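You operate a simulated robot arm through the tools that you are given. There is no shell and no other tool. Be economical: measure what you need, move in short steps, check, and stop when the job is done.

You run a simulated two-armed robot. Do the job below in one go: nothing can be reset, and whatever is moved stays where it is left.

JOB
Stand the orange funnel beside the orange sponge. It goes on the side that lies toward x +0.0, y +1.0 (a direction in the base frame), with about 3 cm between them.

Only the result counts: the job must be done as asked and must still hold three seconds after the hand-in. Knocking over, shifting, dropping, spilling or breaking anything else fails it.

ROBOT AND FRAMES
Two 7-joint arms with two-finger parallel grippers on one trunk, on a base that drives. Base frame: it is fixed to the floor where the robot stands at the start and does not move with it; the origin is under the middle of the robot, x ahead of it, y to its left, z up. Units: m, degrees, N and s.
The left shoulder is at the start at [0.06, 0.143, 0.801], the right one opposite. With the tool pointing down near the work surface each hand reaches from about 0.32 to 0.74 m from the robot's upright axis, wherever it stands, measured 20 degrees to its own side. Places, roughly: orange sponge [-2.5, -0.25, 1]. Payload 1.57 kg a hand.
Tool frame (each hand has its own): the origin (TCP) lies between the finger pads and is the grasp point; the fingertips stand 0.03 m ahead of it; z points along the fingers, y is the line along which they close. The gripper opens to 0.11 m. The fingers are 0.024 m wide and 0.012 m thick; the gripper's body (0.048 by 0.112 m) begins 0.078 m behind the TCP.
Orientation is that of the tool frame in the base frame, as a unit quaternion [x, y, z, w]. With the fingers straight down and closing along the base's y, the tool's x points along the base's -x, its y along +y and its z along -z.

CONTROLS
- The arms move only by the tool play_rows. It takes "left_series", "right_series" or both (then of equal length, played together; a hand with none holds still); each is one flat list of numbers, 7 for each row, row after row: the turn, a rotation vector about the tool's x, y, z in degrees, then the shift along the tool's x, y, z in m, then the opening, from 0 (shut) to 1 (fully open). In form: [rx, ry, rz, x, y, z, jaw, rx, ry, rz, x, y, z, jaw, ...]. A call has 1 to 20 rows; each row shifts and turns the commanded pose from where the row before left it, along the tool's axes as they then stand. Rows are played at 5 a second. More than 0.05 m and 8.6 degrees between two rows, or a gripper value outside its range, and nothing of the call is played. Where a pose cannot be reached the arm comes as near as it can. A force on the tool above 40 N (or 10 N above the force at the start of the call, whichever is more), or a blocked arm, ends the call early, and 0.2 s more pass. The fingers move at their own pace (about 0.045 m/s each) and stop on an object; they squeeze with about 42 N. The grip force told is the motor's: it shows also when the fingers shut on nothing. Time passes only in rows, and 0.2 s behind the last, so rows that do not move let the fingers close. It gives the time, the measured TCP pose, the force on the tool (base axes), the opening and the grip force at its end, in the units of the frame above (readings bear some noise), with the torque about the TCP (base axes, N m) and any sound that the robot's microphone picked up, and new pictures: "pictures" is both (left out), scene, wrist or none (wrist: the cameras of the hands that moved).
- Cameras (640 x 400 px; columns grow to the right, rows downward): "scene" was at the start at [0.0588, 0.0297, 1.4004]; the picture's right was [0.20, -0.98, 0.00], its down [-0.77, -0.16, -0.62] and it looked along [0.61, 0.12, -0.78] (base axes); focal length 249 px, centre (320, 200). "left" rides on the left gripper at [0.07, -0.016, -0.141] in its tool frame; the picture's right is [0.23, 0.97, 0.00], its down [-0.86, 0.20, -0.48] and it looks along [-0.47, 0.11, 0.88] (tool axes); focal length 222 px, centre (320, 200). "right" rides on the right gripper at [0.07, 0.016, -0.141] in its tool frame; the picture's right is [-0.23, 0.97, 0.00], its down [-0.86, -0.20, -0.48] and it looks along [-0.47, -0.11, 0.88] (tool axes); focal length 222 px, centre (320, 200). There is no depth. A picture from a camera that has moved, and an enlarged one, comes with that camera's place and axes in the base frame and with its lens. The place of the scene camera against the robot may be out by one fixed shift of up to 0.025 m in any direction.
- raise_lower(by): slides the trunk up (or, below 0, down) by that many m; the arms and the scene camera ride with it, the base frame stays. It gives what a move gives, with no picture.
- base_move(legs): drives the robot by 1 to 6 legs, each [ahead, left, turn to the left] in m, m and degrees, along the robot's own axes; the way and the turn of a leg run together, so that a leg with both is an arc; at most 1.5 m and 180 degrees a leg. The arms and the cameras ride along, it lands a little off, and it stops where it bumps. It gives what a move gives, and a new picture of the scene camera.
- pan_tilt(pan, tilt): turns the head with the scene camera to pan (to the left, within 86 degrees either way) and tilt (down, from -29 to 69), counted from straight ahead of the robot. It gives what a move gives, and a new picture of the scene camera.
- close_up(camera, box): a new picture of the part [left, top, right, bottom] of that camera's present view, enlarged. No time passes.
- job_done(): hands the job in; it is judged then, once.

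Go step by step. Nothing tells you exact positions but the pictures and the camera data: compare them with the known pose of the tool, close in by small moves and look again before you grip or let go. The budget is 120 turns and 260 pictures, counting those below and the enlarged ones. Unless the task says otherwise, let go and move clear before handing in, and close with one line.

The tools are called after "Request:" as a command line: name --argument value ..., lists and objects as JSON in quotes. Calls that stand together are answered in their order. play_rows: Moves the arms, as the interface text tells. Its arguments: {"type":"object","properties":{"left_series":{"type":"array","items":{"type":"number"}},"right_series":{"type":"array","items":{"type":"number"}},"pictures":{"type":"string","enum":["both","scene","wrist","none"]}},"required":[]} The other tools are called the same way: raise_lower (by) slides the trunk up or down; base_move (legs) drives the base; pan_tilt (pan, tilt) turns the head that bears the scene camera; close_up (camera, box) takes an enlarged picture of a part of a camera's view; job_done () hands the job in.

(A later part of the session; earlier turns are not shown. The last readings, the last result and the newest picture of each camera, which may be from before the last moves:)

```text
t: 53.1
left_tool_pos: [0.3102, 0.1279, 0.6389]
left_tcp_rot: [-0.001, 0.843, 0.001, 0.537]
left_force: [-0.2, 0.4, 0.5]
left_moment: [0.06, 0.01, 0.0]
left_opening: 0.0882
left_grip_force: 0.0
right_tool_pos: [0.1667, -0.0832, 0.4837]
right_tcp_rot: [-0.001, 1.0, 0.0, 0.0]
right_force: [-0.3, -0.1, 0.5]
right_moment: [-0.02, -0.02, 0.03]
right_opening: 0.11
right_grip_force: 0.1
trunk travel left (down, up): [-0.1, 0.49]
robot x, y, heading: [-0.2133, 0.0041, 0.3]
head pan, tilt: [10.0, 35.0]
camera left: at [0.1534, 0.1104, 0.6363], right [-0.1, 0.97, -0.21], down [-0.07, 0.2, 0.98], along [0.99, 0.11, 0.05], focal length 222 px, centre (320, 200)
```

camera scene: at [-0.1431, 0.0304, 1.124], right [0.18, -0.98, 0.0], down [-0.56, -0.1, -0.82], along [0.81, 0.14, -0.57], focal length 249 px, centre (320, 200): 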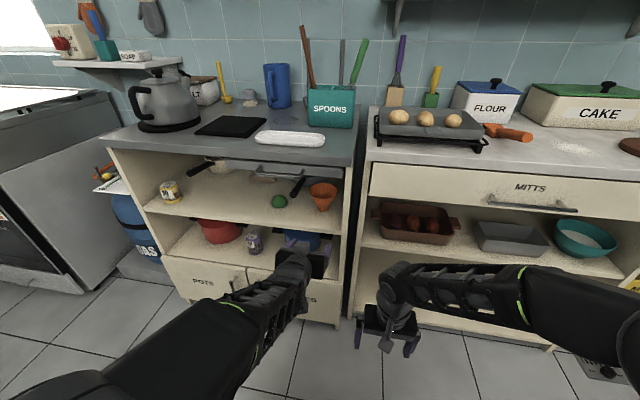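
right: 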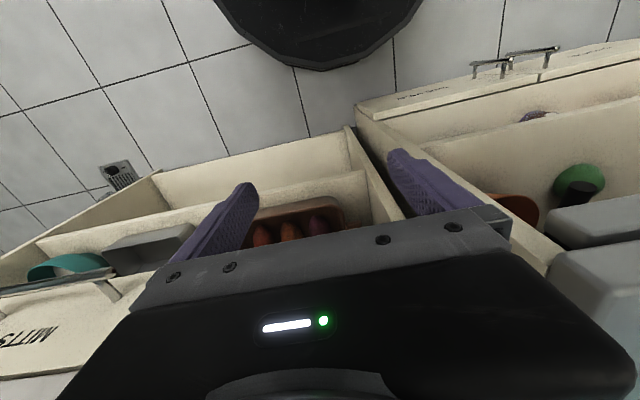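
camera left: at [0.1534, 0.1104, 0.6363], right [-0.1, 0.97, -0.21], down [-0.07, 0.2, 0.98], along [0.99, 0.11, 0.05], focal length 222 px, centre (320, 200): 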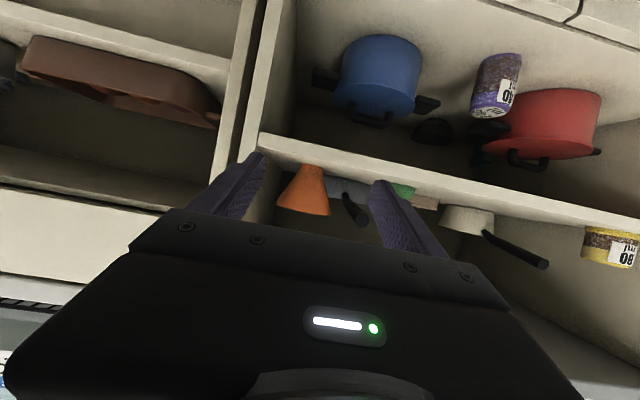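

Request:
close_up --camera "left" --box '[230, 120, 390, 220]'

Request:
close_up --camera "scene" --box '[240, 150, 368, 230]'

```text
4.00 times, centred on (310, 170) of left
camera zoom: at [0.1534, 0.1104, 0.6363], right [-0.1, 0.97, -0.21], down [-0.07, 0.2, 0.98], along [0.99, 0.11, 0.05], focal length 888 px, centre (360, 320)
```

zoom: 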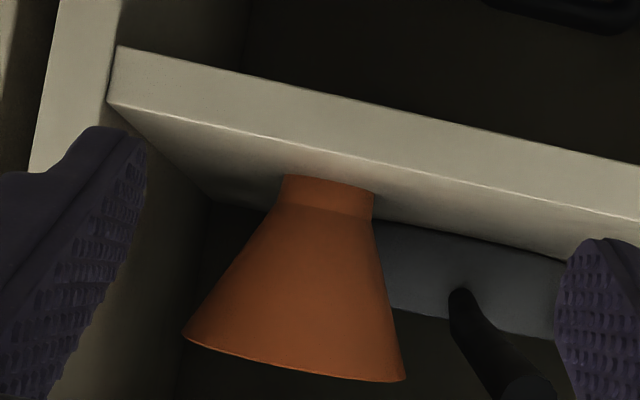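

```text
5.00 times, centred on (304, 190) of scene
camera zoom: at [-0.143, 0.0304, 1.124], right [0.18, -0.98, 0.0], down [-0.56, -0.1, -0.82], along [0.81, 0.14, -0.57], focal length 1246 px, centre (400, 250)
```

zoom: 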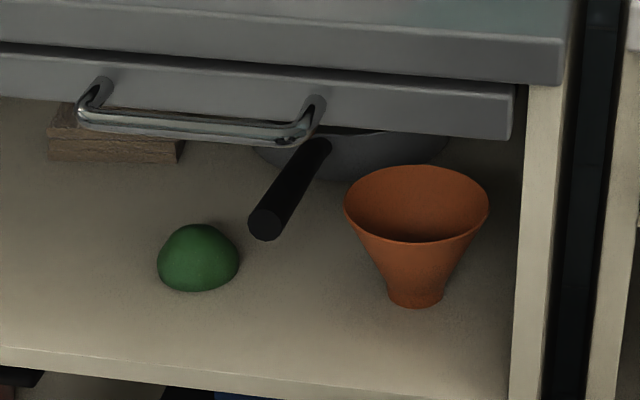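

Measured now: funnel base about (0.535, 0.127, 0.60), rim 0.095 m across at z≈0.68. I will grip it across the rim so it hangs stable; I level the hand to 10° pitch, open fully and move nearer.

Request:
play_rows --left_series '[0, -7.5, 0, 0, 0, 0, 1, 0, -7.5, 0, 0, 0, 0, 1, 0, 0, 0, -0.0325, 0.002, -0.0057, 1]' --pictures "none"

Request:
base_move --legs '[[0.07, 0, 0]]'

Request:
play_rows --left_series '[0, 0, 0, 0, 0, 0, 1]' --pictures "wrist"

```text
t: 53.9
left_tool_pos: [0.3245, 0.1255, 0.6755]
left_tcp_rot: [0.0, 0.766, 0.0, 0.642]
left_force: [-0.1, -0.1, 0.2]
left_moment: [-0.01, 0.01, 0.01]
left_opening: 0.1101
left_grip_force: 0.0
left hand out of reach, approached as far as the arm can: row 1, 2
right_tool_pos: [0.1669, -0.0838, 0.4832]
right_tcp_rot: [-0.001, 1.0, 0.0, 0.0]
right_force: [0.0, -0.9, -0.9]
right_moment: [-0.04, 0.03, 0.01]
right_opening: 0.1101
right_grip_force: 0.1
trunk travel left (down, up): [-0.1, 0.49]
robot x, y, heading: [-0.2121, -0.0005, -0.2]
head pan, tilt: [10.0, 35.0]
```

```text
t: 54.9
left_tool_pos: [0.397, 0.1256, 0.6739]
left_tcp_rot: [0.0, 0.766, 0.0, 0.643]
left_force: [-0.4, 0.3, -0.7]
left_moment: [-0.01, -0.01, 0.02]
left_opening: 0.1098
left_grip_force: 0.1
right_tool_pos: [0.2378, -0.0842, 0.4833]
right_tcp_rot: [-0.001, 1.0, 0.0, 0.0]
right_force: [0.9, -0.1, 0.5]
right_moment: [0.0, 0.0, -0.02]
right_opening: 0.1103
right_grip_force: 0.1
trunk travel left (down, up): [-0.1, 0.49]
robot x, y, heading: [-0.1419, 0.0002, 0.4]
head pan, tilt: [10.0, 35.0]
camera scene: at [-0.0715, 0.0305, 1.124], right [0.17, -0.98, 0.0], down [-0.56, -0.1, -0.82], along [0.81, 0.14, -0.57], focal length 249 px, centre (320, 200)
```

scene: 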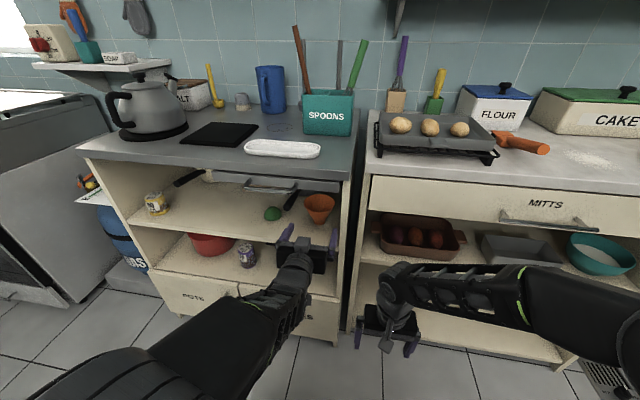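

```text
t: 55.3
left_tool_pos: [0.3961, 0.1256, 0.6747]
left_tcp_rot: [0.001, 0.766, -0.001, 0.642]
left_force: [-0.2, -0.1, -0.2]
left_moment: [-0.03, -0.02, -0.05]
left_opening: 0.1099
left_grip_force: 0.1
right_tool_pos: [0.2386, -0.0851, 0.4833]
right_tcp_rot: [-0.001, 1.0, 0.001, 0.0]
right_force: [0.0, 0.3, -0.2]
right_moment: [-0.01, 0.0, 0.02]
right_opening: 0.1098
right_grip_force: 0.0
trunk travel left (down, up): [-0.1, 0.49]
robot x, y, heading: [-0.1419, 0.0, 0.0]
head pan, tilt: [10.0, 35.0]
camera left: at [0.2465, 0.108, 0.6324], right [-0.04, 0.97, -0.22], down [-0.32, 0.2, 0.93], along [0.95, 0.11, 0.31], focal length 222 px, centre (320, 200)
```

left: 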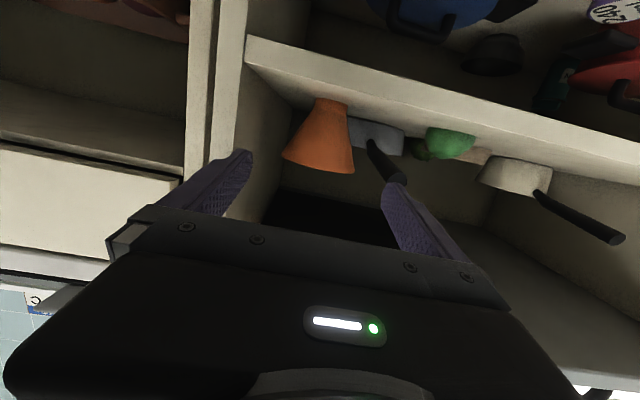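

I zoom the wrist view to check the rim centre against the fingers before reaching in.

Request:
close_up --camera "left" --box '[220, 80, 420, 205]'

```text
3.20 times, centred on (320, 142) of left
camera zoom: at [0.2465, 0.108, 0.6324], right [-0.04, 0.97, -0.22], down [-0.32, 0.2, 0.93], along [0.95, 0.11, 0.31], focal length 711 px, centre (320, 384)
```

zoom: 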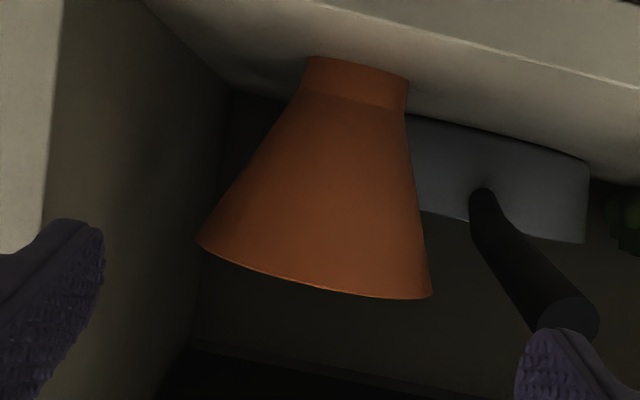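

Rim spans y 0.081–0.177 at z≈0.679; fingers straddle it with 7 mm each side. I move in three fifths of the way and check.

Request:
play_rows --left_series '[0, 0, 0, -0.0049, 0.001, 0.0274, 1, 0, 0, 0, -0.0049, 0.001, 0.0274, 1, 0, 0, 0, -0.0049, 0.001, 0.0274, 1]'

Request:
close_up --camera "scene" --box '[240, 160, 368, 240]'

```text
t: 56.1
left_tool_pos: [0.4816, 0.1287, 0.6744]
left_tcp_rot: [-0.001, 0.766, 0.001, 0.643]
left_force: [0.2, -0.1, 0.7]
left_moment: [0.02, 0.02, -0.02]
left_opening: 0.11
left_grip_force: 0.0
right_tool_pos: [0.2382, -0.0846, 0.4821]
right_tcp_rot: [-0.001, 1.0, 0.0, -0.001]
right_force: [-0.6, -0.4, 0.9]
right_moment: [0.02, -0.01, 0.03]
right_opening: 0.11
right_grip_force: 0.0
trunk travel left (down, up): [-0.1, 0.49]
robot x, y, heading: [-0.1466, 0.0014, 0.1]
head pan, tilt: [10.0, 35.0]
camera scene: at [-0.0715, 0.0305, 1.124], right [0.17, -0.98, 0.0], down [-0.56, -0.1, -0.82], along [0.81, 0.14, -0.57], focal length 249 px, centre (320, 200)
camera left: at [0.3325, 0.1118, 0.6325], right [-0.04, 0.97, -0.22], down [-0.32, 0.2, 0.93], along [0.95, 0.11, 0.31], focal length 222 px, centre (320, 200)
```

scene: 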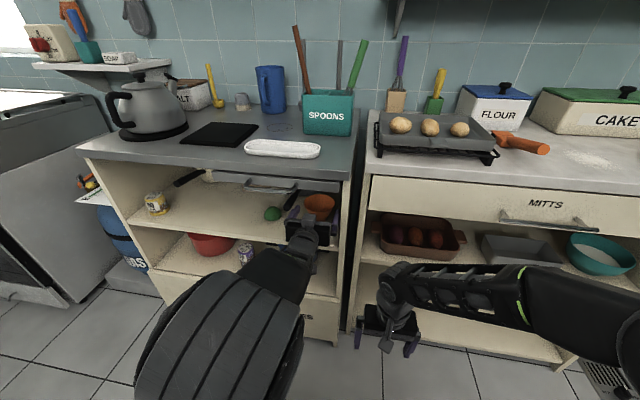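
left: 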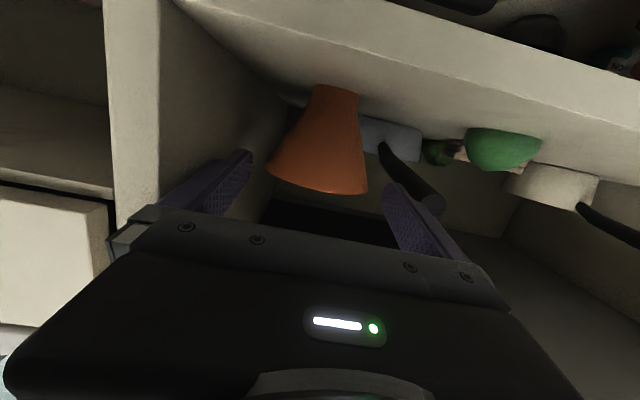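

```text
5.00 times, centred on (304, 200) of scene
camera zoom: at [-0.0715, 0.0305, 1.124], right [0.17, -0.98, 0.0], down [-0.56, -0.1, -0.82], along [0.81, 0.14, -0.57], focal length 1246 px, centre (400, 200)
```

zoom: 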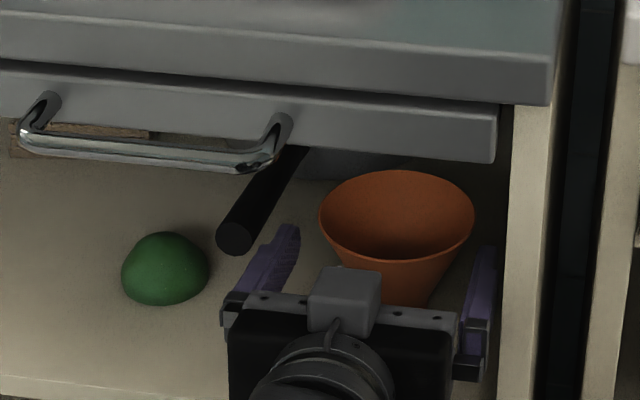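

Alignment looks centred. I go the rest of the way and close gently on the rim.

Request:
play_rows --left_series '[0, 0, 0, -0.0047, 0, 0.0265, 1, 0, 0, 0, -0.0047, 0, 0.0265, 1]'

Request:
close_up --camera "scene" --box '[260, 160, 356, 220]'

Request:
close_up --camera "left" --box '[180, 60, 440, 222]'

```text
t: 56.7
left_tool_pos: [0.5364, 0.1285, 0.6721]
left_tcp_rot: [-0.001, 0.766, 0.0, 0.643]
left_force: [0.5, -0.7, 0.9]
left_moment: [0.03, 0.01, 0.0]
left_opening: 0.1098
left_grip_force: 0.1
right_tool_pos: [0.2378, -0.0854, 0.4816]
right_tcp_rot: [-0.001, 1.0, 0.0, 0.0]
right_force: [0.1, -0.1, 0.8]
right_moment: [0.0, 0.0, 0.02]
right_opening: 0.1104
right_grip_force: 0.1
trunk travel left (down, up): [-0.1, 0.49]
robot x, y, heading: [-0.1453, 0.0007, 0.0]
head pan, tilt: [10.0, 35.0]
camera scene: at [-0.0715, 0.0305, 1.124], right [0.17, -0.98, 0.0], down [-0.56, -0.1, -0.82], along [0.81, 0.14, -0.57], focal length 249 px, centre (320, 200)
camera left: at [0.386, 0.1107, 0.6297], right [-0.04, 0.97, -0.22], down [-0.32, 0.2, 0.93], along [0.95, 0.11, 0.31], focal length 222 px, centre (320, 200)
```

scene: 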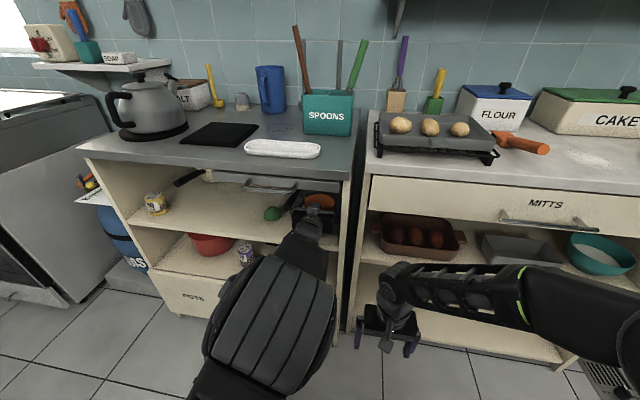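
left: 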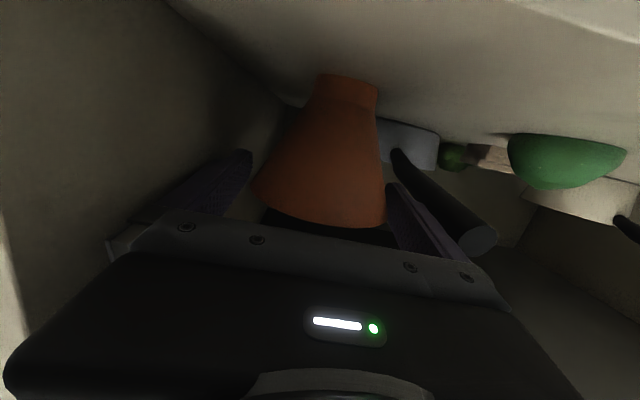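

```text
6.67 times, centred on (308, 190) of scene
camera zoom: at [-0.0715, 0.0305, 1.124], right [0.17, -0.98, 0.0], down [-0.56, -0.1, -0.82], along [0.81, 0.14, -0.57], focal length 1661 px, centre (400, 267)
```

zoom: 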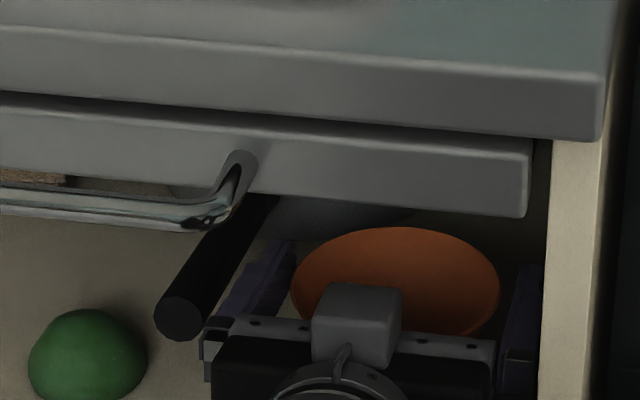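

```text
2.46 times, centred on (310, 141) of left
camera zoom: at [0.386, 0.1107, 0.6297], right [-0.04, 0.97, -0.22], down [-0.32, 0.2, 0.93], along [0.95, 0.11, 0.31], focal length 547 px, centre (345, 345)
```

zoom: 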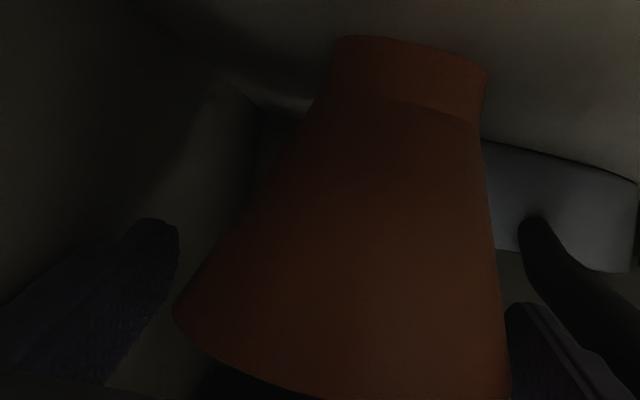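

The rim is centred (x≈0.529, y≈0.129). Small correction, then close.

Request:
play_rows --left_series '[0, 0, 0, -0.003, 0, -0.005, 1, 0, 0, 0, 0, 0, 0, 0.7, 0, 0, 0, 0, 0, 0, 0.7, 0, 0, 0, 0, 0, 0, 0.7, 0, 0, 0, 0, 0, 0, 0.7]'

```text
t: 57.9
left_tool_pos: [0.5308, 0.127, 0.6771]
left_tcp_rot: [0.0, 0.765, 0.0, 0.644]
left_force: [-0.6, -1.3, 0.8]
left_moment: [-0.04, -0.03, -0.01]
left_opening: 0.1012
left_grip_force: 42.2
right_tool_pos: [0.2385, -0.0841, 0.4839]
right_tcp_rot: [0.0, 1.0, 0.0, 0.0]
right_force: [-0.6, -0.2, 0.3]
right_moment: [-0.01, -0.01, -0.01]
right_opening: 0.1098
right_grip_force: 0.0
trunk travel left (down, up): [-0.1, 0.49]
robot x, y, heading: [-0.1432, -0.0002, -0.0]
head pan, tilt: [10.0, 35.0]
camera scene: at [-0.0714, 0.0304, 1.124], right [0.17, -0.98, 0.0], down [-0.56, -0.1, -0.82], along [0.81, 0.14, -0.57], focal length 249 px, centre (320, 200)
camera left: at [0.3807, 0.1101, 0.6334], right [-0.04, 0.97, -0.22], down [-0.32, 0.2, 0.93], along [0.95, 0.11, 0.31], focal length 222 px, centre (320, 200)
```

scene: 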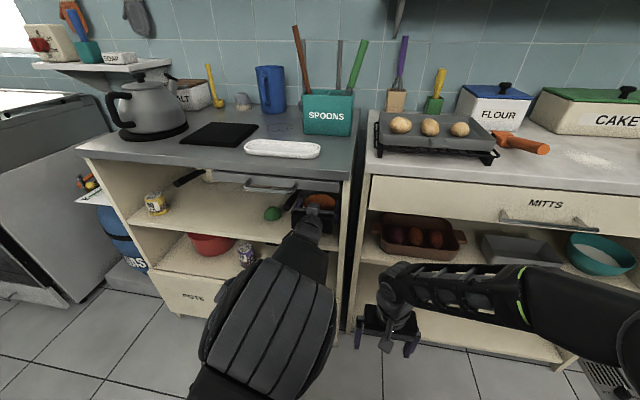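
left: 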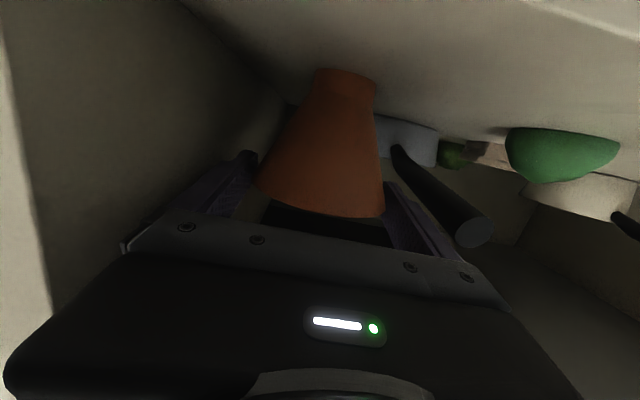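

Gripped on the rim at 0.101 m. I lift 12 mm and check that it hangs well.

Request:
play_rows --left_series '[0, 0, 0, -0.006, 0, -0.001, 0.7, 0, 0, 0, -0.006, 0, -0.001, 0.7, 0, 0, 0, 0, 0, 0, 0.7]'

```text
t: 58.7
left_tool_pos: [0.5319, 0.1276, 0.6898]
left_tcp_rot: [0.0, 0.766, 0.0, 0.643]
left_force: [0.8, 0.5, -0.8]
left_moment: [0.0, 0.03, -0.02]
left_opening: 0.1013
left_grip_force: 42.0
right_tool_pos: [0.2384, -0.0849, 0.4809]
right_tcp_rot: [0.0, 1.0, 0.001, 0.0]
right_force: [-0.3, 0.3, -0.7]
right_moment: [0.0, -0.01, 0.0]
right_opening: 0.1099
right_grip_force: 0.1
trunk travel left (down, up): [-0.1, 0.49]
robot x, y, heading: [-0.1426, -0.0027, 0.0]
head pan, tilt: [10.0, 35.0]
camera scene: at [-0.0713, 0.0305, 1.124], right [0.17, -0.98, 0.0], down [-0.56, -0.1, -0.82], along [0.81, 0.14, -0.57], focal length 249 px, centre (320, 200)
camera left: at [0.3811, 0.1103, 0.6466], right [-0.04, 0.97, -0.22], down [-0.32, 0.2, 0.93], along [0.95, 0.11, 0.31], focal length 222 px, centre (320, 200)
```

scene: 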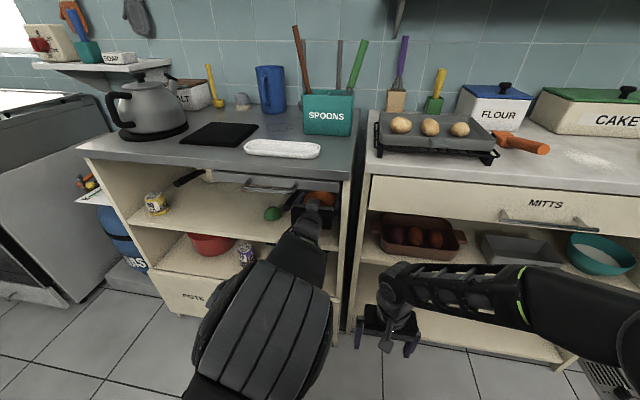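
left: 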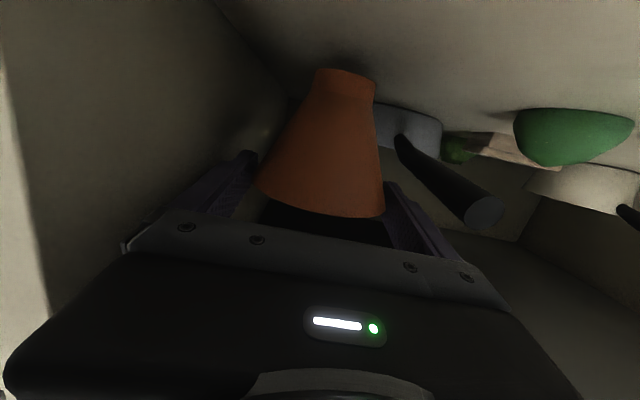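

It hangs steady. I draw it straight out with the arm, then back off.

Request:
play_rows --left_series '[0, 0, 0, 0.0052, 0, -0.0295, 0.7, 0, 0, 0, 0.0052, 0, -0.0295, 0.7, 0, 0, 0, 0.0052, 0, -0.0295, 0.7, 0, 0, 0, 0.0052, 0, -0.0295, 0.7, 0, 0, 0, 0.0052, 0, -0.0295, 0.7]' --pictures "wrist"

Request:
base_move --legs '[[-0.5, 0, 0]]'

Request:
close_up --camera "scene" --box '[160, 60, 400, 210]'

```text
t: 59.9
left_tool_pos: [0.3835, 0.1248, 0.6933]
left_tcp_rot: [-0.002, 0.766, 0.001, 0.642]
left_force: [0.0, -0.6, -0.1]
left_moment: [0.0, 0.01, -0.03]
left_opening: 0.101
left_grip_force: 42.4
left hand out of reach, approached as far as the arm can: row 5
right_tool_pos: [0.2373, -0.0838, 0.4829]
right_tcp_rot: [-0.001, 1.0, 0.0, 0.0]
right_force: [-0.5, -0.5, -0.5]
right_moment: [-0.02, 0.01, 0.01]
right_opening: 0.1099
right_grip_force: 0.0
trunk travel left (down, up): [-0.1, 0.49]
robot x, y, heading: [-0.1449, 0.0015, 0.1]
head pan, tilt: [10.0, 35.0]
camera left: at [0.2349, 0.1078, 0.6502], right [-0.04, 0.97, -0.22], down [-0.32, 0.2, 0.93], along [0.95, 0.11, 0.3], focal length 222 px, centre (320, 200)
```

left: 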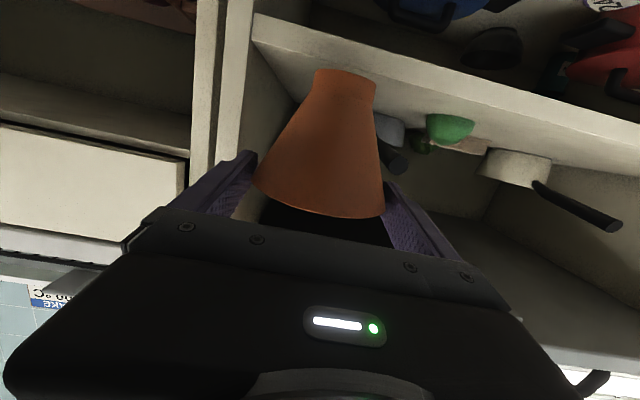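

```text
t: 62.8
left_tool_pos: [-0.1042, 0.1242, 0.6922]
left_tcp_rot: [0.0, 0.766, 0.0, 0.643]
left_force: [0.6, -1.0, -0.7]
left_moment: [0.02, 0.0, -0.01]
left_opening: 0.1013
left_grip_force: 42.4
right_tool_pos: [-0.2509, -0.0855, 0.4823]
right_tcp_rot: [-0.001, 1.0, 0.0, 0.0]
right_force: [1.0, 0.5, -0.6]
right_moment: [-0.03, 0.03, 0.02]
right_opening: 0.1102
right_grip_force: 0.2
trunk travel left (down, up): [-0.1, 0.49]
robot x, y, heading: [-0.6304, 0.0002, -0.0]
head pan, tilt: [10.0, 35.0]
camera scene: at [-0.56, 0.0299, 1.124], right [0.17, -0.98, 0.0], down [-0.56, -0.1, -0.82], along [0.81, 0.14, -0.57], focal length 249 px, centre (320, 200)
```

scene: 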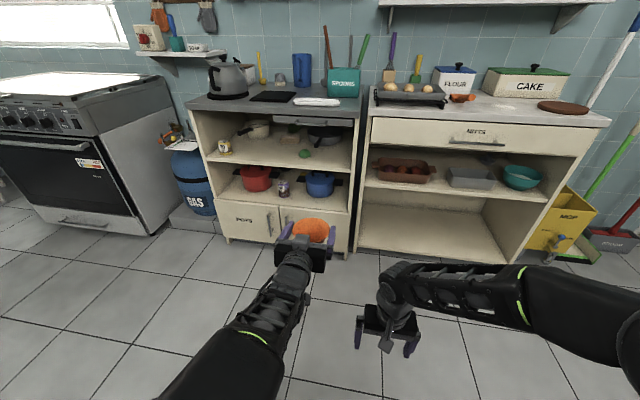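

```text
2.67 times, centred on (280, 135) of scene
camera zoom: at [-0.56, 0.0299, 1.124], right [0.17, -0.98, 0.0], down [-0.56, -0.1, -0.82], along [0.81, 0.14, -0.57], focal length 664 px, centre (427, 373)
```

zoom: 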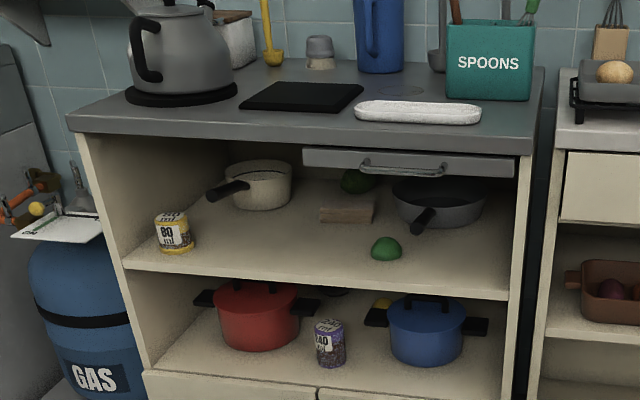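

Funnel is out, nothing disturbed. Now I raise the trunk and turn round toward the sponge.

Request:
raise_lower --by 0.4

Request:
base_move --legs '[[0, 0, 180]]'

Request:
pan_tilt --pan 8 --tilt 25

Request:
play_rows --left_series '[0, 0, 0, 0, 0, 0, 0.7]' --pictures "wrist"

```text
t: 66.7
left_tool_pos: [-0.1031, 0.1249, 1.093]
left_tcp_rot: [-0.001, 0.767, 0.001, 0.642]
left_force: [-1.1, 1.2, -0.3]
left_moment: [-0.01, 0.01, 0.03]
left_opening: 0.101
left_grip_force: 42.2
right_tool_pos: [-0.2505, -0.0843, 0.8825]
right_tcp_rot: [-0.001, 1.0, 0.0, 0.0]
right_force: [-0.2, 0.3, -0.5]
right_moment: [-0.02, 0.0, -0.02]
right_opening: 0.1101
right_grip_force: 0.2
trunk travel left (down, up): [-0.5, 0.09]
robot x, y, heading: [-0.6296, 0.0019, -0.0]
head pan, tilt: [10.0, 35.0]
```

```text
t: 74.2
left_tool_pos: [-1.1688, -0.0738, 1.093]
left_tcp_rot: [0.766, -0.035, -0.642, -0.029]
left_force: [-0.8, 0.5, 0.1]
left_moment: [-0.02, -0.01, 0.0]
left_opening: 0.101
left_grip_force: 41.9
right_tool_pos: [-1.0033, 0.1203, 0.8819]
right_tcp_rot: [0.999, -0.048, 0.0, 0.0]
right_force: [0.5, -0.5, 0.8]
right_moment: [0.01, -0.01, 0.03]
right_opening: 0.1101
right_grip_force: 0.0
trunk travel left (down, up): [-0.5, 0.09]
robot x, y, heading: [-0.6283, 0.0, 174.4]
head pan, tilt: [10.0, 35.0]
camera scene: at [-0.6749, 0.0047, 1.524], right [-0.08, 1.0, 0.0], down [0.57, 0.05, -0.82], along [-0.82, -0.07, -0.57], focal length 249 px, centre (320, 200)
```

scene: 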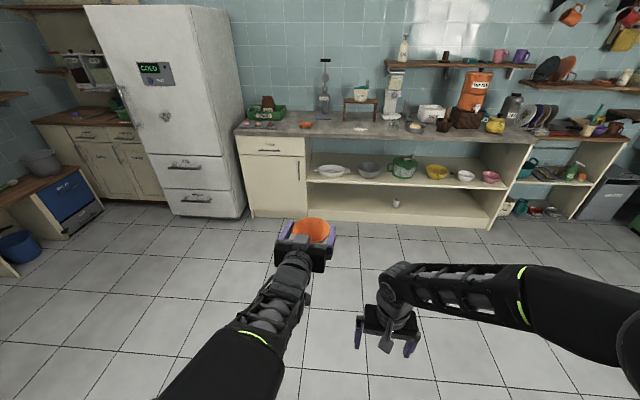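

```text
t: 74.9
left_tool_pos: [-1.1691, -0.0738, 1.0928]
left_tcp_rot: [0.766, -0.035, -0.641, -0.03]
left_force: [-0.4, 0.4, -1.0]
left_moment: [-0.01, -0.04, -0.03]
left_opening: 0.1011
left_grip_force: 42.1
right_tool_pos: [-1.0024, 0.1212, 0.883]
right_tcp_rot: [0.999, -0.046, 0.001, -0.001]
right_force: [0.0, -0.2, 0.0]
right_moment: [0.01, -0.01, 0.02]
right_opening: 0.1098
right_grip_force: 0.0
trunk travel left (down, up): [-0.5, 0.09]
robot x, y, heading: [-0.6315, -0.0021, 174.9]
head pan, tilt: [8.0, 25.0]
camera scene: at [-0.6792, 0.0076, 1.5397], right [-0.05, 1.0, 0.0], down [0.42, 0.02, -0.91], along [-0.91, -0.04, -0.42], focal length 249 px, centre (320, 200)
```

scene: 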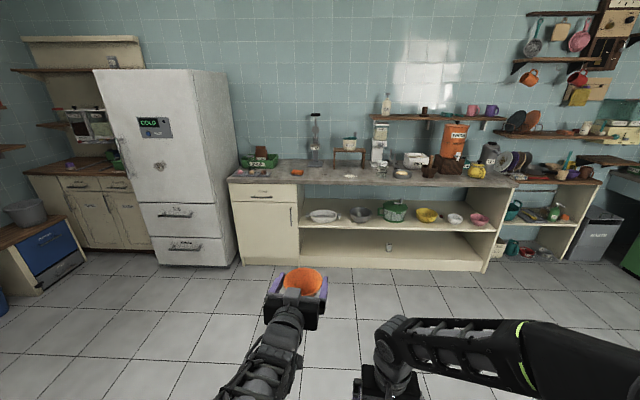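

```text
t: 75.3
left_tool_pos: [-1.169, -0.0741, 1.0927]
left_tcp_rot: [0.766, -0.036, -0.641, -0.03]
left_force: [0.8, 0.0, -0.3]
left_moment: [0.03, 0.02, 0.01]
left_opening: 0.1008
left_grip_force: 42.4
right_tool_pos: [-1.0022, 0.1214, 0.8829]
right_tcp_rot: [0.999, -0.047, 0.001, 0.0]
right_force: [-0.1, 0.8, 0.7]
right_moment: [0.01, 0.01, 0.01]
right_opening: 0.1098
right_grip_force: 0.1
trunk travel left (down, up): [-0.5, 0.09]
robot x, y, heading: [-0.6287, -0.0025, 174.6]
head pan, tilt: [8.0, 25.0]
camera left: at [-1.0153, -0.072, 1.0504], right [-0.05, -0.97, -0.22], down [0.3, -0.23, 0.93], along [-0.95, -0.02, 0.31], focal length 222 px, centre (320, 200)
```

left: 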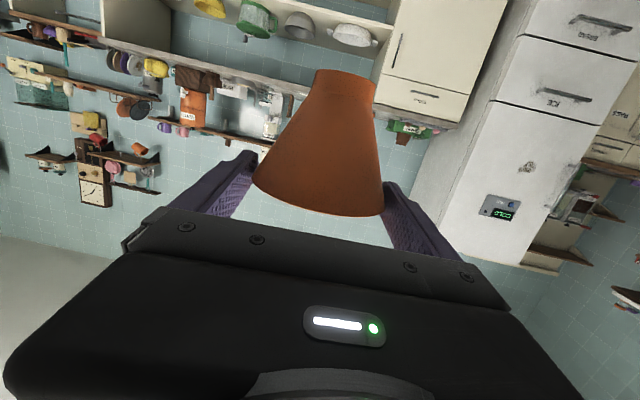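

Sponge at about (-2.5, -0.25); I straighten the heading and drive nearer for a closer measurement.

Request:
base_move --legs '[[0, 0, 5.3], [0.8, 0, 0]]'

Request:
close_up --camera "scene" --box '[220, 120, 420, 245]'

```text
t: 80.0
left_tool_pos: [-1.9335, -0.123, 1.0927]
left_tcp_rot: [0.767, 0.001, -0.642, 0.001]
left_force: [0.3, -0.6, -0.4]
left_moment: [-0.03, 0.02, 0.0]
left_opening: 0.1007
left_grip_force: 42.2
right_tool_pos: [-1.786, 0.085, 0.8824]
right_tcp_rot: [1.0, 0.001, 0.0, 0.0]
right_force: [0.6, -0.1, -0.1]
right_moment: [0.01, -0.01, 0.04]
right_opening: 0.1098
right_grip_force: 0.1
trunk travel left (down, up): [-0.5, 0.09]
robot x, y, heading: [-1.4034, -0.001, -180.0]
head pan, tilt: [8.0, 25.0]
camera scene: at [-1.4522, 0.0022, 1.5397], right [-0.14, 0.99, 0.0], down [0.42, 0.06, -0.91], along [-0.9, -0.13, -0.42], focal length 249 px, centre (320, 200)
```

scene: 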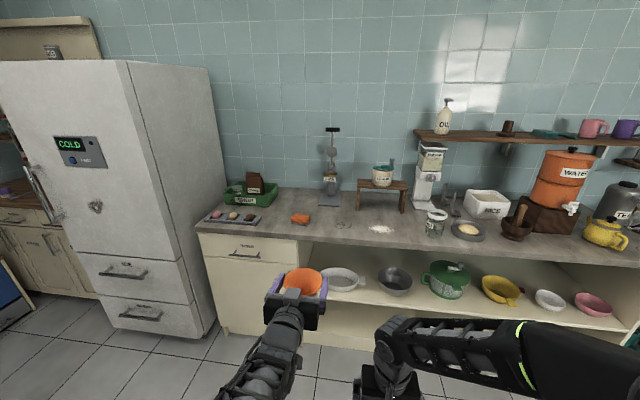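

```text
3.20 times, centred on (320, 182) of scene
camera zoom: at [-1.4522, 0.0022, 1.5397], right [-0.14, 0.99, 0.0], down [0.42, 0.06, -0.91], along [-0.9, -0.13, -0.42], focal length 797 px, centre (320, 256)
```

zoom: 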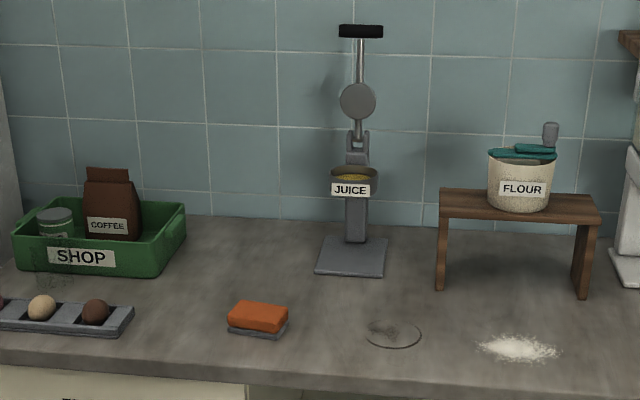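

I look closer at the spot beside the sponge.

Request:
close_up --camera "scene" --box '[280, 205, 376, 265]'

```text
6.67 times, centred on (328, 235) of scene
camera zoom: at [-1.4522, 0.0022, 1.5397], right [-0.14, 0.99, 0.0], down [0.42, 0.06, -0.91], along [-0.9, -0.13, -0.42], focal length 1661 px, centre (267, -33)
```

zoom: 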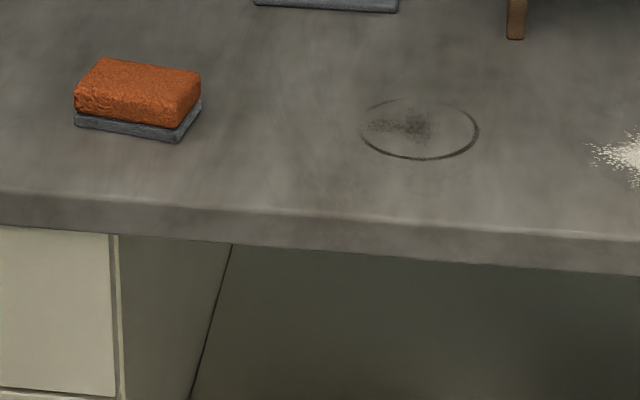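

The sponge spans to about y −0.194, centre x≈−2.48, slightly turned; the funnel centre should go near (−2.48, −0.113). I drive up with the funnel still held high.

Request:
base_move --legs '[[0.4, 0, 0]]'

Request:
pan_tilt --pan 8 --tilt 42

Request:
play_rows --left_series '[0, 0, 0, 0, 0, 0, 0.7]' --pictures "wrist"

Request:
close_up --camera "scene" --box '[220, 120, 380, 220]'

```text
t: 82.5
left_tool_pos: [-2.343, -0.1236, 1.0932]
left_tcp_rot: [0.767, 0.0, -0.642, 0.0]
left_force: [-0.5, -0.8, -0.5]
left_moment: [0.0, 0.01, -0.04]
left_opening: 0.1006
left_grip_force: 41.6
right_tool_pos: [-2.1944, 0.0856, 0.8819]
right_tcp_rot: [1.0, 0.0, 0.0, 0.0]
right_force: [-0.9, 0.4, -0.5]
right_moment: [0.01, -0.05, -0.01]
right_opening: 0.1101
right_grip_force: 0.0
trunk travel left (down, up): [-0.5, 0.09]
robot x, y, heading: [-1.8141, -0.0008, 180.1]
head pan, tilt: [8.0, 25.0]
camera scene: at [-1.8609, 0.0021, 1.5397], right [-0.14, 0.99, 0.0], down [0.42, 0.06, -0.91], along [-0.9, -0.13, -0.42], focal length 249 px, centre (320, 200)
```

scene: 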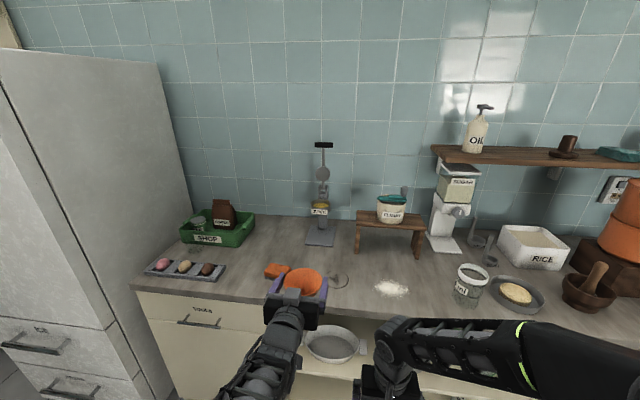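

```text
t: 83.3
left_tool_pos: [-2.3415, -0.1233, 1.0924]
left_tcp_rot: [0.766, 0.0, -0.642, 0.0]
left_force: [-0.3, -0.2, -0.2]
left_moment: [0.02, -0.03, 0.02]
left_opening: 0.1006
left_grip_force: 42.3
right_tool_pos: [-2.1943, 0.0856, 0.8823]
right_tcp_rot: [1.0, 0.0, 0.001, 0.001]
right_force: [-0.2, -0.8, -0.2]
right_moment: [-0.02, 0.0, 0.04]
right_opening: 0.11
right_grip_force: 0.1
trunk travel left (down, up): [-0.5, 0.09]
robot x, y, heading: [-1.8149, -0.0035, 180.0]
head pan, tilt: [8.0, 42.0]
camera scene: at [-1.8517, 0.0033, 1.5135], right [-0.14, 0.99, 0.0], down [0.66, 0.09, -0.74], along [-0.74, -0.1, -0.67], focal length 249 px, centre (320, 200)
```

scene: 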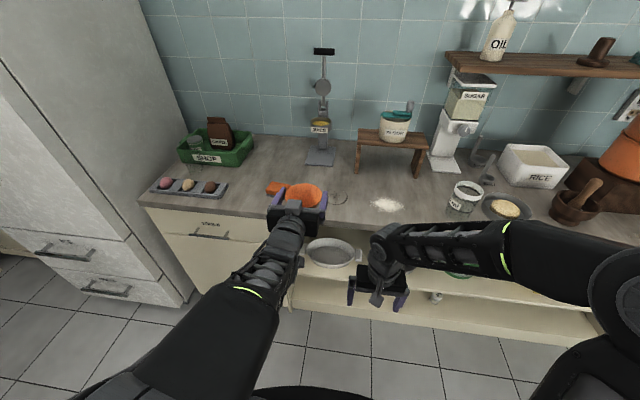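

```text
t: 83.7
left_tool_pos: [-2.3412, -0.1229, 1.093]
left_tcp_rot: [0.767, 0.0, -0.642, 0.0]
left_force: [0.9, 0.7, -1.3]
left_moment: [0.01, -0.01, 0.05]
left_opening: 0.1004
left_grip_force: 42.1
right_tool_pos: [-2.1944, 0.0866, 0.8831]
right_tcp_rot: [1.0, 0.001, 0.0, 0.0]
right_force: [-0.4, -0.6, -0.4]
right_moment: [0.01, 0.03, -0.01]
right_opening: 0.1099
right_grip_force: 0.2
trunk travel left (down, up): [-0.5, 0.09]
robot x, y, heading: [-1.8126, -0.0006, 180.0]
head pan, tilt: [8.0, 42.0]
camera left: at [-2.1887, -0.1075, 1.0504], right [0.04, -0.97, -0.22], down [0.32, -0.2, 0.93], along [-0.95, -0.11, 0.31], focal length 222 px, centre (320, 200)
```

left: 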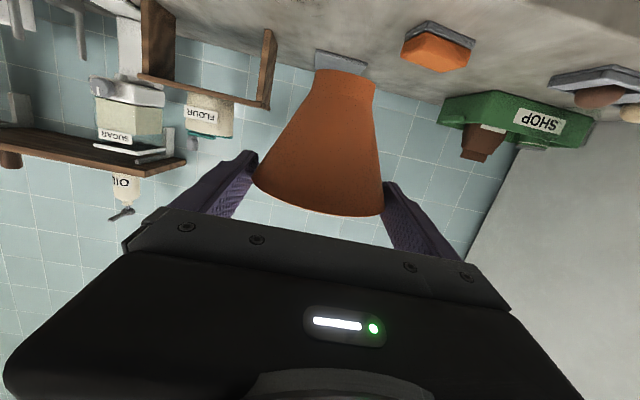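

```text
4.00 times, centred on (300, 170) of scene
camera zoom: at [-1.8516, 0.0033, 1.5135], right [-0.14, 0.99, 0.0], down [0.66, 0.09, -0.74], along [-0.74, -0.1, -0.67], focal length 997 px, centre (400, 320)
```

zoom: 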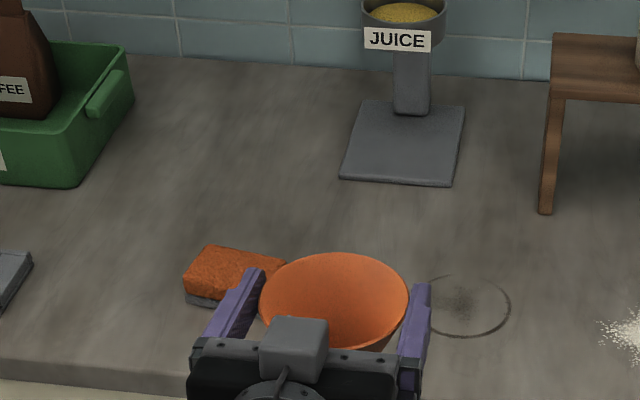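

The wrist camera sees the sponge well; I measure it there.

Request:
close_up --camera "left" --box '[300, 0, 500, 125]'

```text
3.20 times, centred on (400, 62) of left
camera zoom: at [-2.1887, -0.1075, 1.0504], right [0.04, -0.97, -0.22], down [0.32, -0.2, 0.93], along [-0.95, -0.11, 0.31], focal length 711 px, centre (64, 640)
```

zoom: 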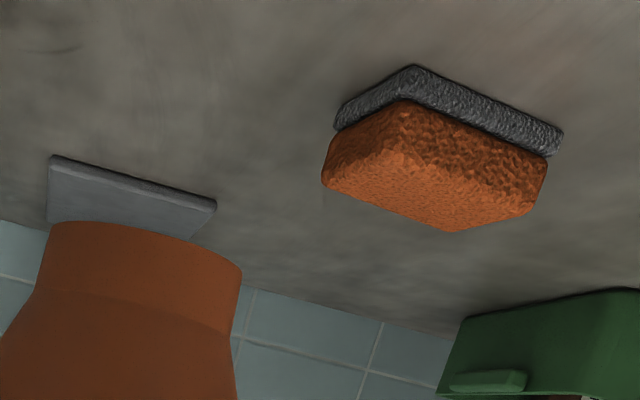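

The counter height is still uncertain (about 0.875–0.93), so I measure by bringing the funnel over the free spot and comparing both in the same pictures.

Request:
play_rows --left_series '[0, 0, 0, -0.0049, 0, 0.0274, 0.7, 0, 0, 0, -0.0049, 0, 0.0274, 0.7, 0, 0, 0, -0.0049, 0, 0.0274, 0.7, 0, 0, 0, -0.0049, 0, 0.0274, 0.7, 0, 0, 0, -0.0049, 0, 0.0274, 0.7, 0, 0, 0, 0.02, 0, 0.0035, 0.7, 0, 0, 0, 0.02, 0, 0.0035, 0.7]'

Request:
close_up --camera "scene" --box '[240, 140, 368, 220]'

Request:
close_up --camera "left" --box '[300, 0, 500, 125]'

```text
t: 85.3
left_tool_pos: [-2.4799, -0.1239, 1.0517]
left_tcp_rot: [0.766, 0.0, -0.643, 0.0]
left_force: [0.0, 0.2, 0.1]
left_moment: [-0.01, 0.02, -0.03]
left_opening: 0.1011
left_grip_force: 42.4
right_tool_pos: [-2.1937, 0.0851, 0.8825]
right_tcp_rot: [1.0, 0.0, 0.0, 0.0]
right_force: [0.0, 0.2, 0.3]
right_moment: [-0.02, 0.04, -0.04]
right_opening: 0.11
right_grip_force: 0.0
trunk travel left (down, up): [-0.5, 0.09]
robot x, y, heading: [-1.817, -0.0001, 179.8]
head pan, tilt: [8.0, 42.0]
camera scene: at [-1.852, 0.0034, 1.5135], right [-0.14, 0.99, 0.0], down [0.66, 0.09, -0.74], along [-0.74, -0.1, -0.67], focal length 249 px, centre (320, 200)
camera left: at [-2.3278, -0.1069, 1.0096], right [0.04, -0.97, -0.22], down [0.32, -0.2, 0.93], along [-0.95, -0.11, 0.3], focal length 222 px, centre (320, 200)
```

scene: 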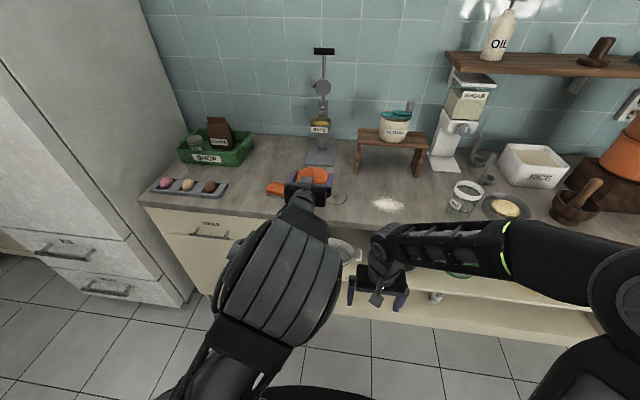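
left: 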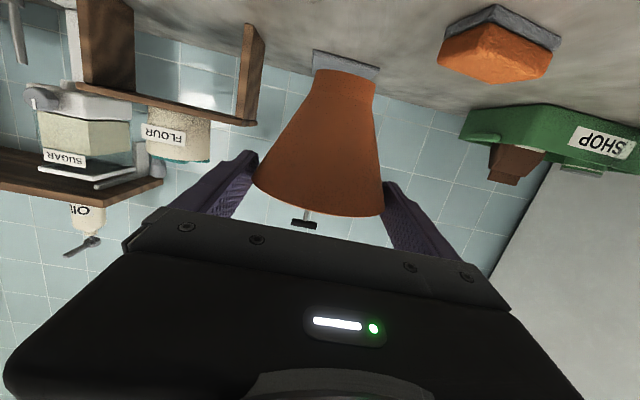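

```text
5.00 times, centred on (304, 180) of scene
camera zoom: at [-1.852, 0.0034, 1.5135], right [-0.14, 0.99, 0.0], down [0.66, 0.09, -0.74], along [-0.74, -0.1, -0.67], focal length 1246 px, centre (400, 300)
```

zoom: 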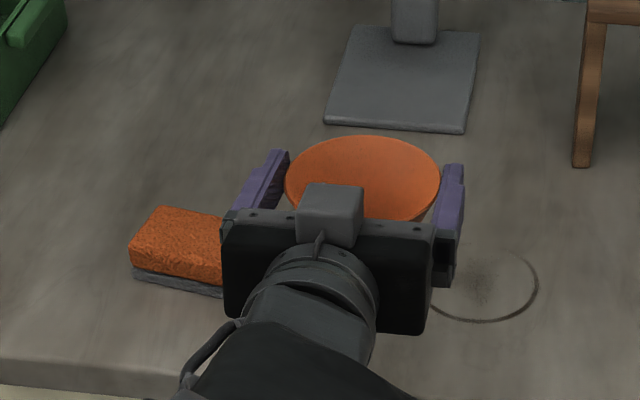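

```text
3.20 times, centred on (400, 62) of left
camera zoom: at [-2.3278, -0.1069, 1.0096], right [0.04, -0.97, -0.22], down [0.32, -0.2, 0.93], along [-0.95, -0.11, 0.3], focal length 711 px, centre (64, 640)
```

zoom: 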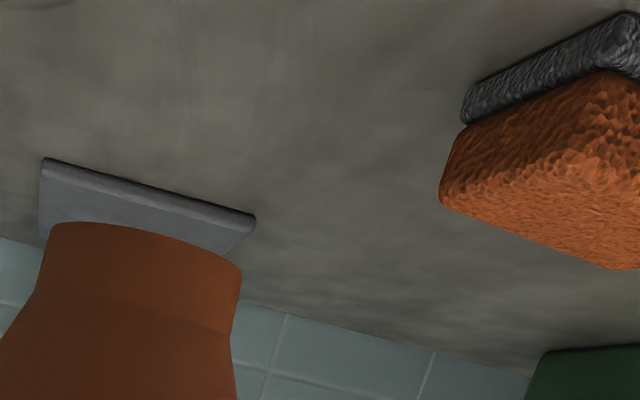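

Two wrist views with known displacement give counter z≈0.88 and sponge centre (−2.585, −0.273), its +y face reaching about y −0.226. Target for the funnel: (−2.585, −0.146). I drive 9 cm on.

Request:
base_move --legs '[[0.09, 0, 0]]'

```text
t: 86.4
left_tool_pos: [-2.5699, -0.1221, 1.0519]
left_tcp_rot: [0.767, 0.0, -0.641, 0.0]
left_force: [-0.4, 0.2, 0.0]
left_moment: [-0.05, 0.02, 0.0]
left_opening: 0.1006
left_grip_force: 41.7
right_tool_pos: [-2.2841, 0.0861, 0.8827]
right_tcp_rot: [1.0, 0.0, 0.0, 0.0]
right_force: [-0.4, 0.4, 0.9]
right_moment: [0.01, -0.07, 0.0]
right_opening: 0.1099
right_grip_force: 0.1
trunk travel left (down, up): [-0.5, 0.09]
robot x, y, heading: [-1.9036, 0.0025, 180.1]
head pan, tilt: [8.0, 42.0]
camera scene: at [-1.9427, 0.0034, 1.5134], right [-0.14, 0.99, 0.0], down [0.66, 0.09, -0.74], along [-0.73, -0.1, -0.67], focal length 249 px, centre (320, 200)
```

scene: 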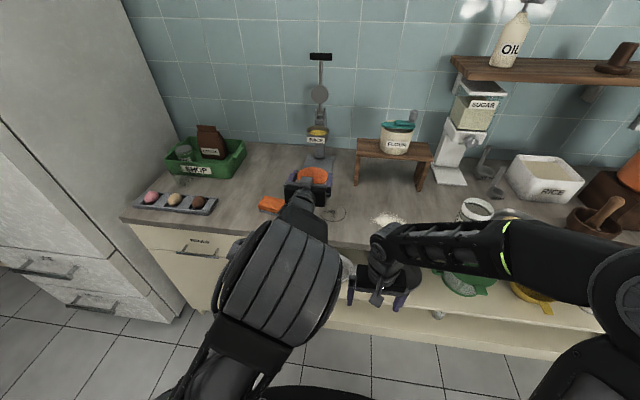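

Now the side shift and most of the lowering, to z≈1.0.

Request:
play_rows --left_series '[0, 0, 0, -0.0026, 0.012, 0.0148, 0.7, 0, 0, 0, 0.018, 0.012, 0.0032, 0.7, 0, 0, 0, 0.018, 0, 0.0032, 0.7, 0, 0, 0, 0.018, 0, 0.0032, 0.7, 0, 0, 0, 0, 0, 0, 0.7]'

Request:
close_up --camera "scene" --box '[240, 150, 368, 230]'

Request:
close_up --camera "left" --box '[280, 0, 600, 200]'

```text
t: 87.6
left_tool_pos: [-2.5856, -0.145, 0.9981]
left_tcp_rot: [0.767, 0.0, -0.642, 0.0]
left_force: [0.3, -0.8, -0.7]
left_moment: [-0.01, -0.02, 0.01]
left_opening: 0.1007
left_grip_force: 42.1
right_tool_pos: [-2.2836, 0.0855, 0.8825]
right_tcp_rot: [1.0, 0.001, 0.0, -0.001]
right_force: [-0.5, -0.5, 0.1]
right_moment: [-0.03, -0.03, 0.0]
right_opening: 0.1101
right_grip_force: 0.1
trunk travel left (down, up): [-0.5, 0.09]
robot x, y, heading: [-1.9039, -0.0014, 179.9]
head pan, tilt: [8.0, 42.0]
camera scene: at [-1.9408, 0.0034, 1.5135], right [-0.14, 0.99, 0.0], down [0.66, 0.09, -0.74], along [-0.74, -0.1, -0.67], focal length 249 px, centre (320, 200)
camera left: at [-2.433, -0.129, 0.9551], right [0.04, -0.97, -0.22], down [0.32, -0.2, 0.93], along [-0.95, -0.11, 0.31], focal length 222 px, centre (320, 200)
```

scene: 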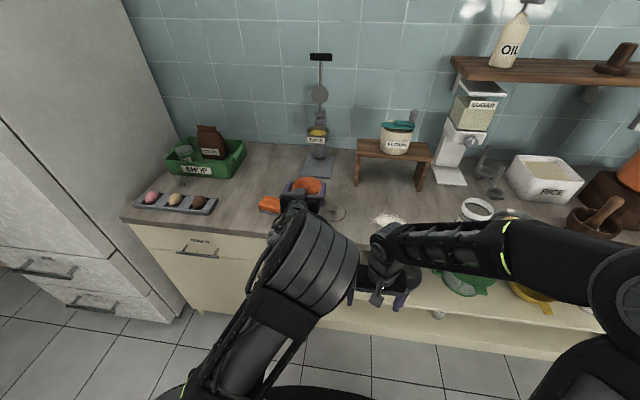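
left: 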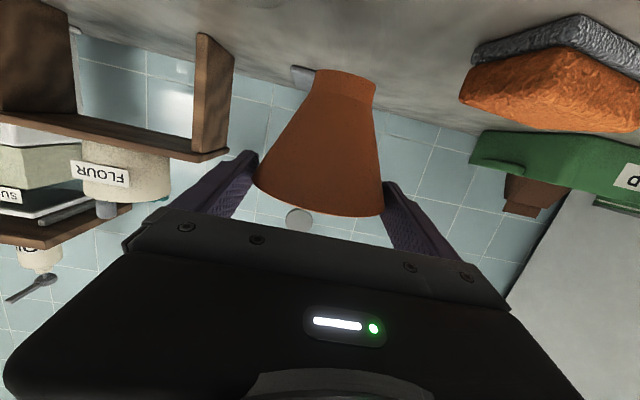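

```text
5.00 times, centred on (304, 190) of scene
camera zoom: at [-1.9408, 0.0034, 1.5135], right [-0.14, 0.99, 0.0], down [0.66, 0.09, -0.74], along [-0.74, -0.1, -0.67], focal length 1246 px, centre (400, 250)
```

zoom: 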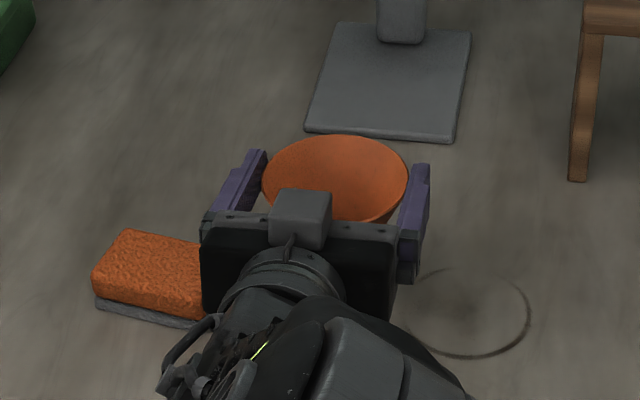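

```text
2.00 times, centred on (440, 100) of left
camera zoom: at [-2.433, -0.129, 0.9551], right [0.04, -0.97, -0.22], down [0.32, -0.2, 0.93], along [-0.95, -0.11, 0.31], focal length 444 px, centre (80, 400)
```

zoom: 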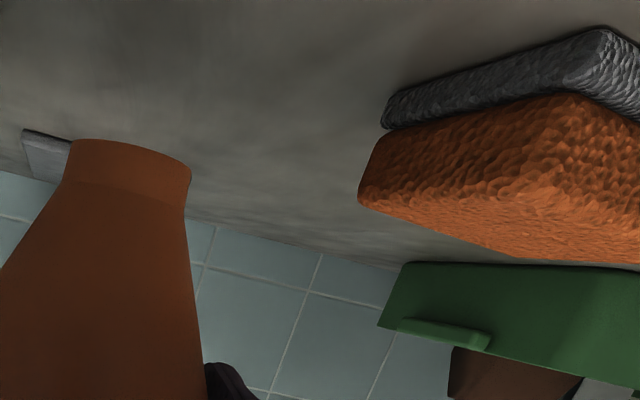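

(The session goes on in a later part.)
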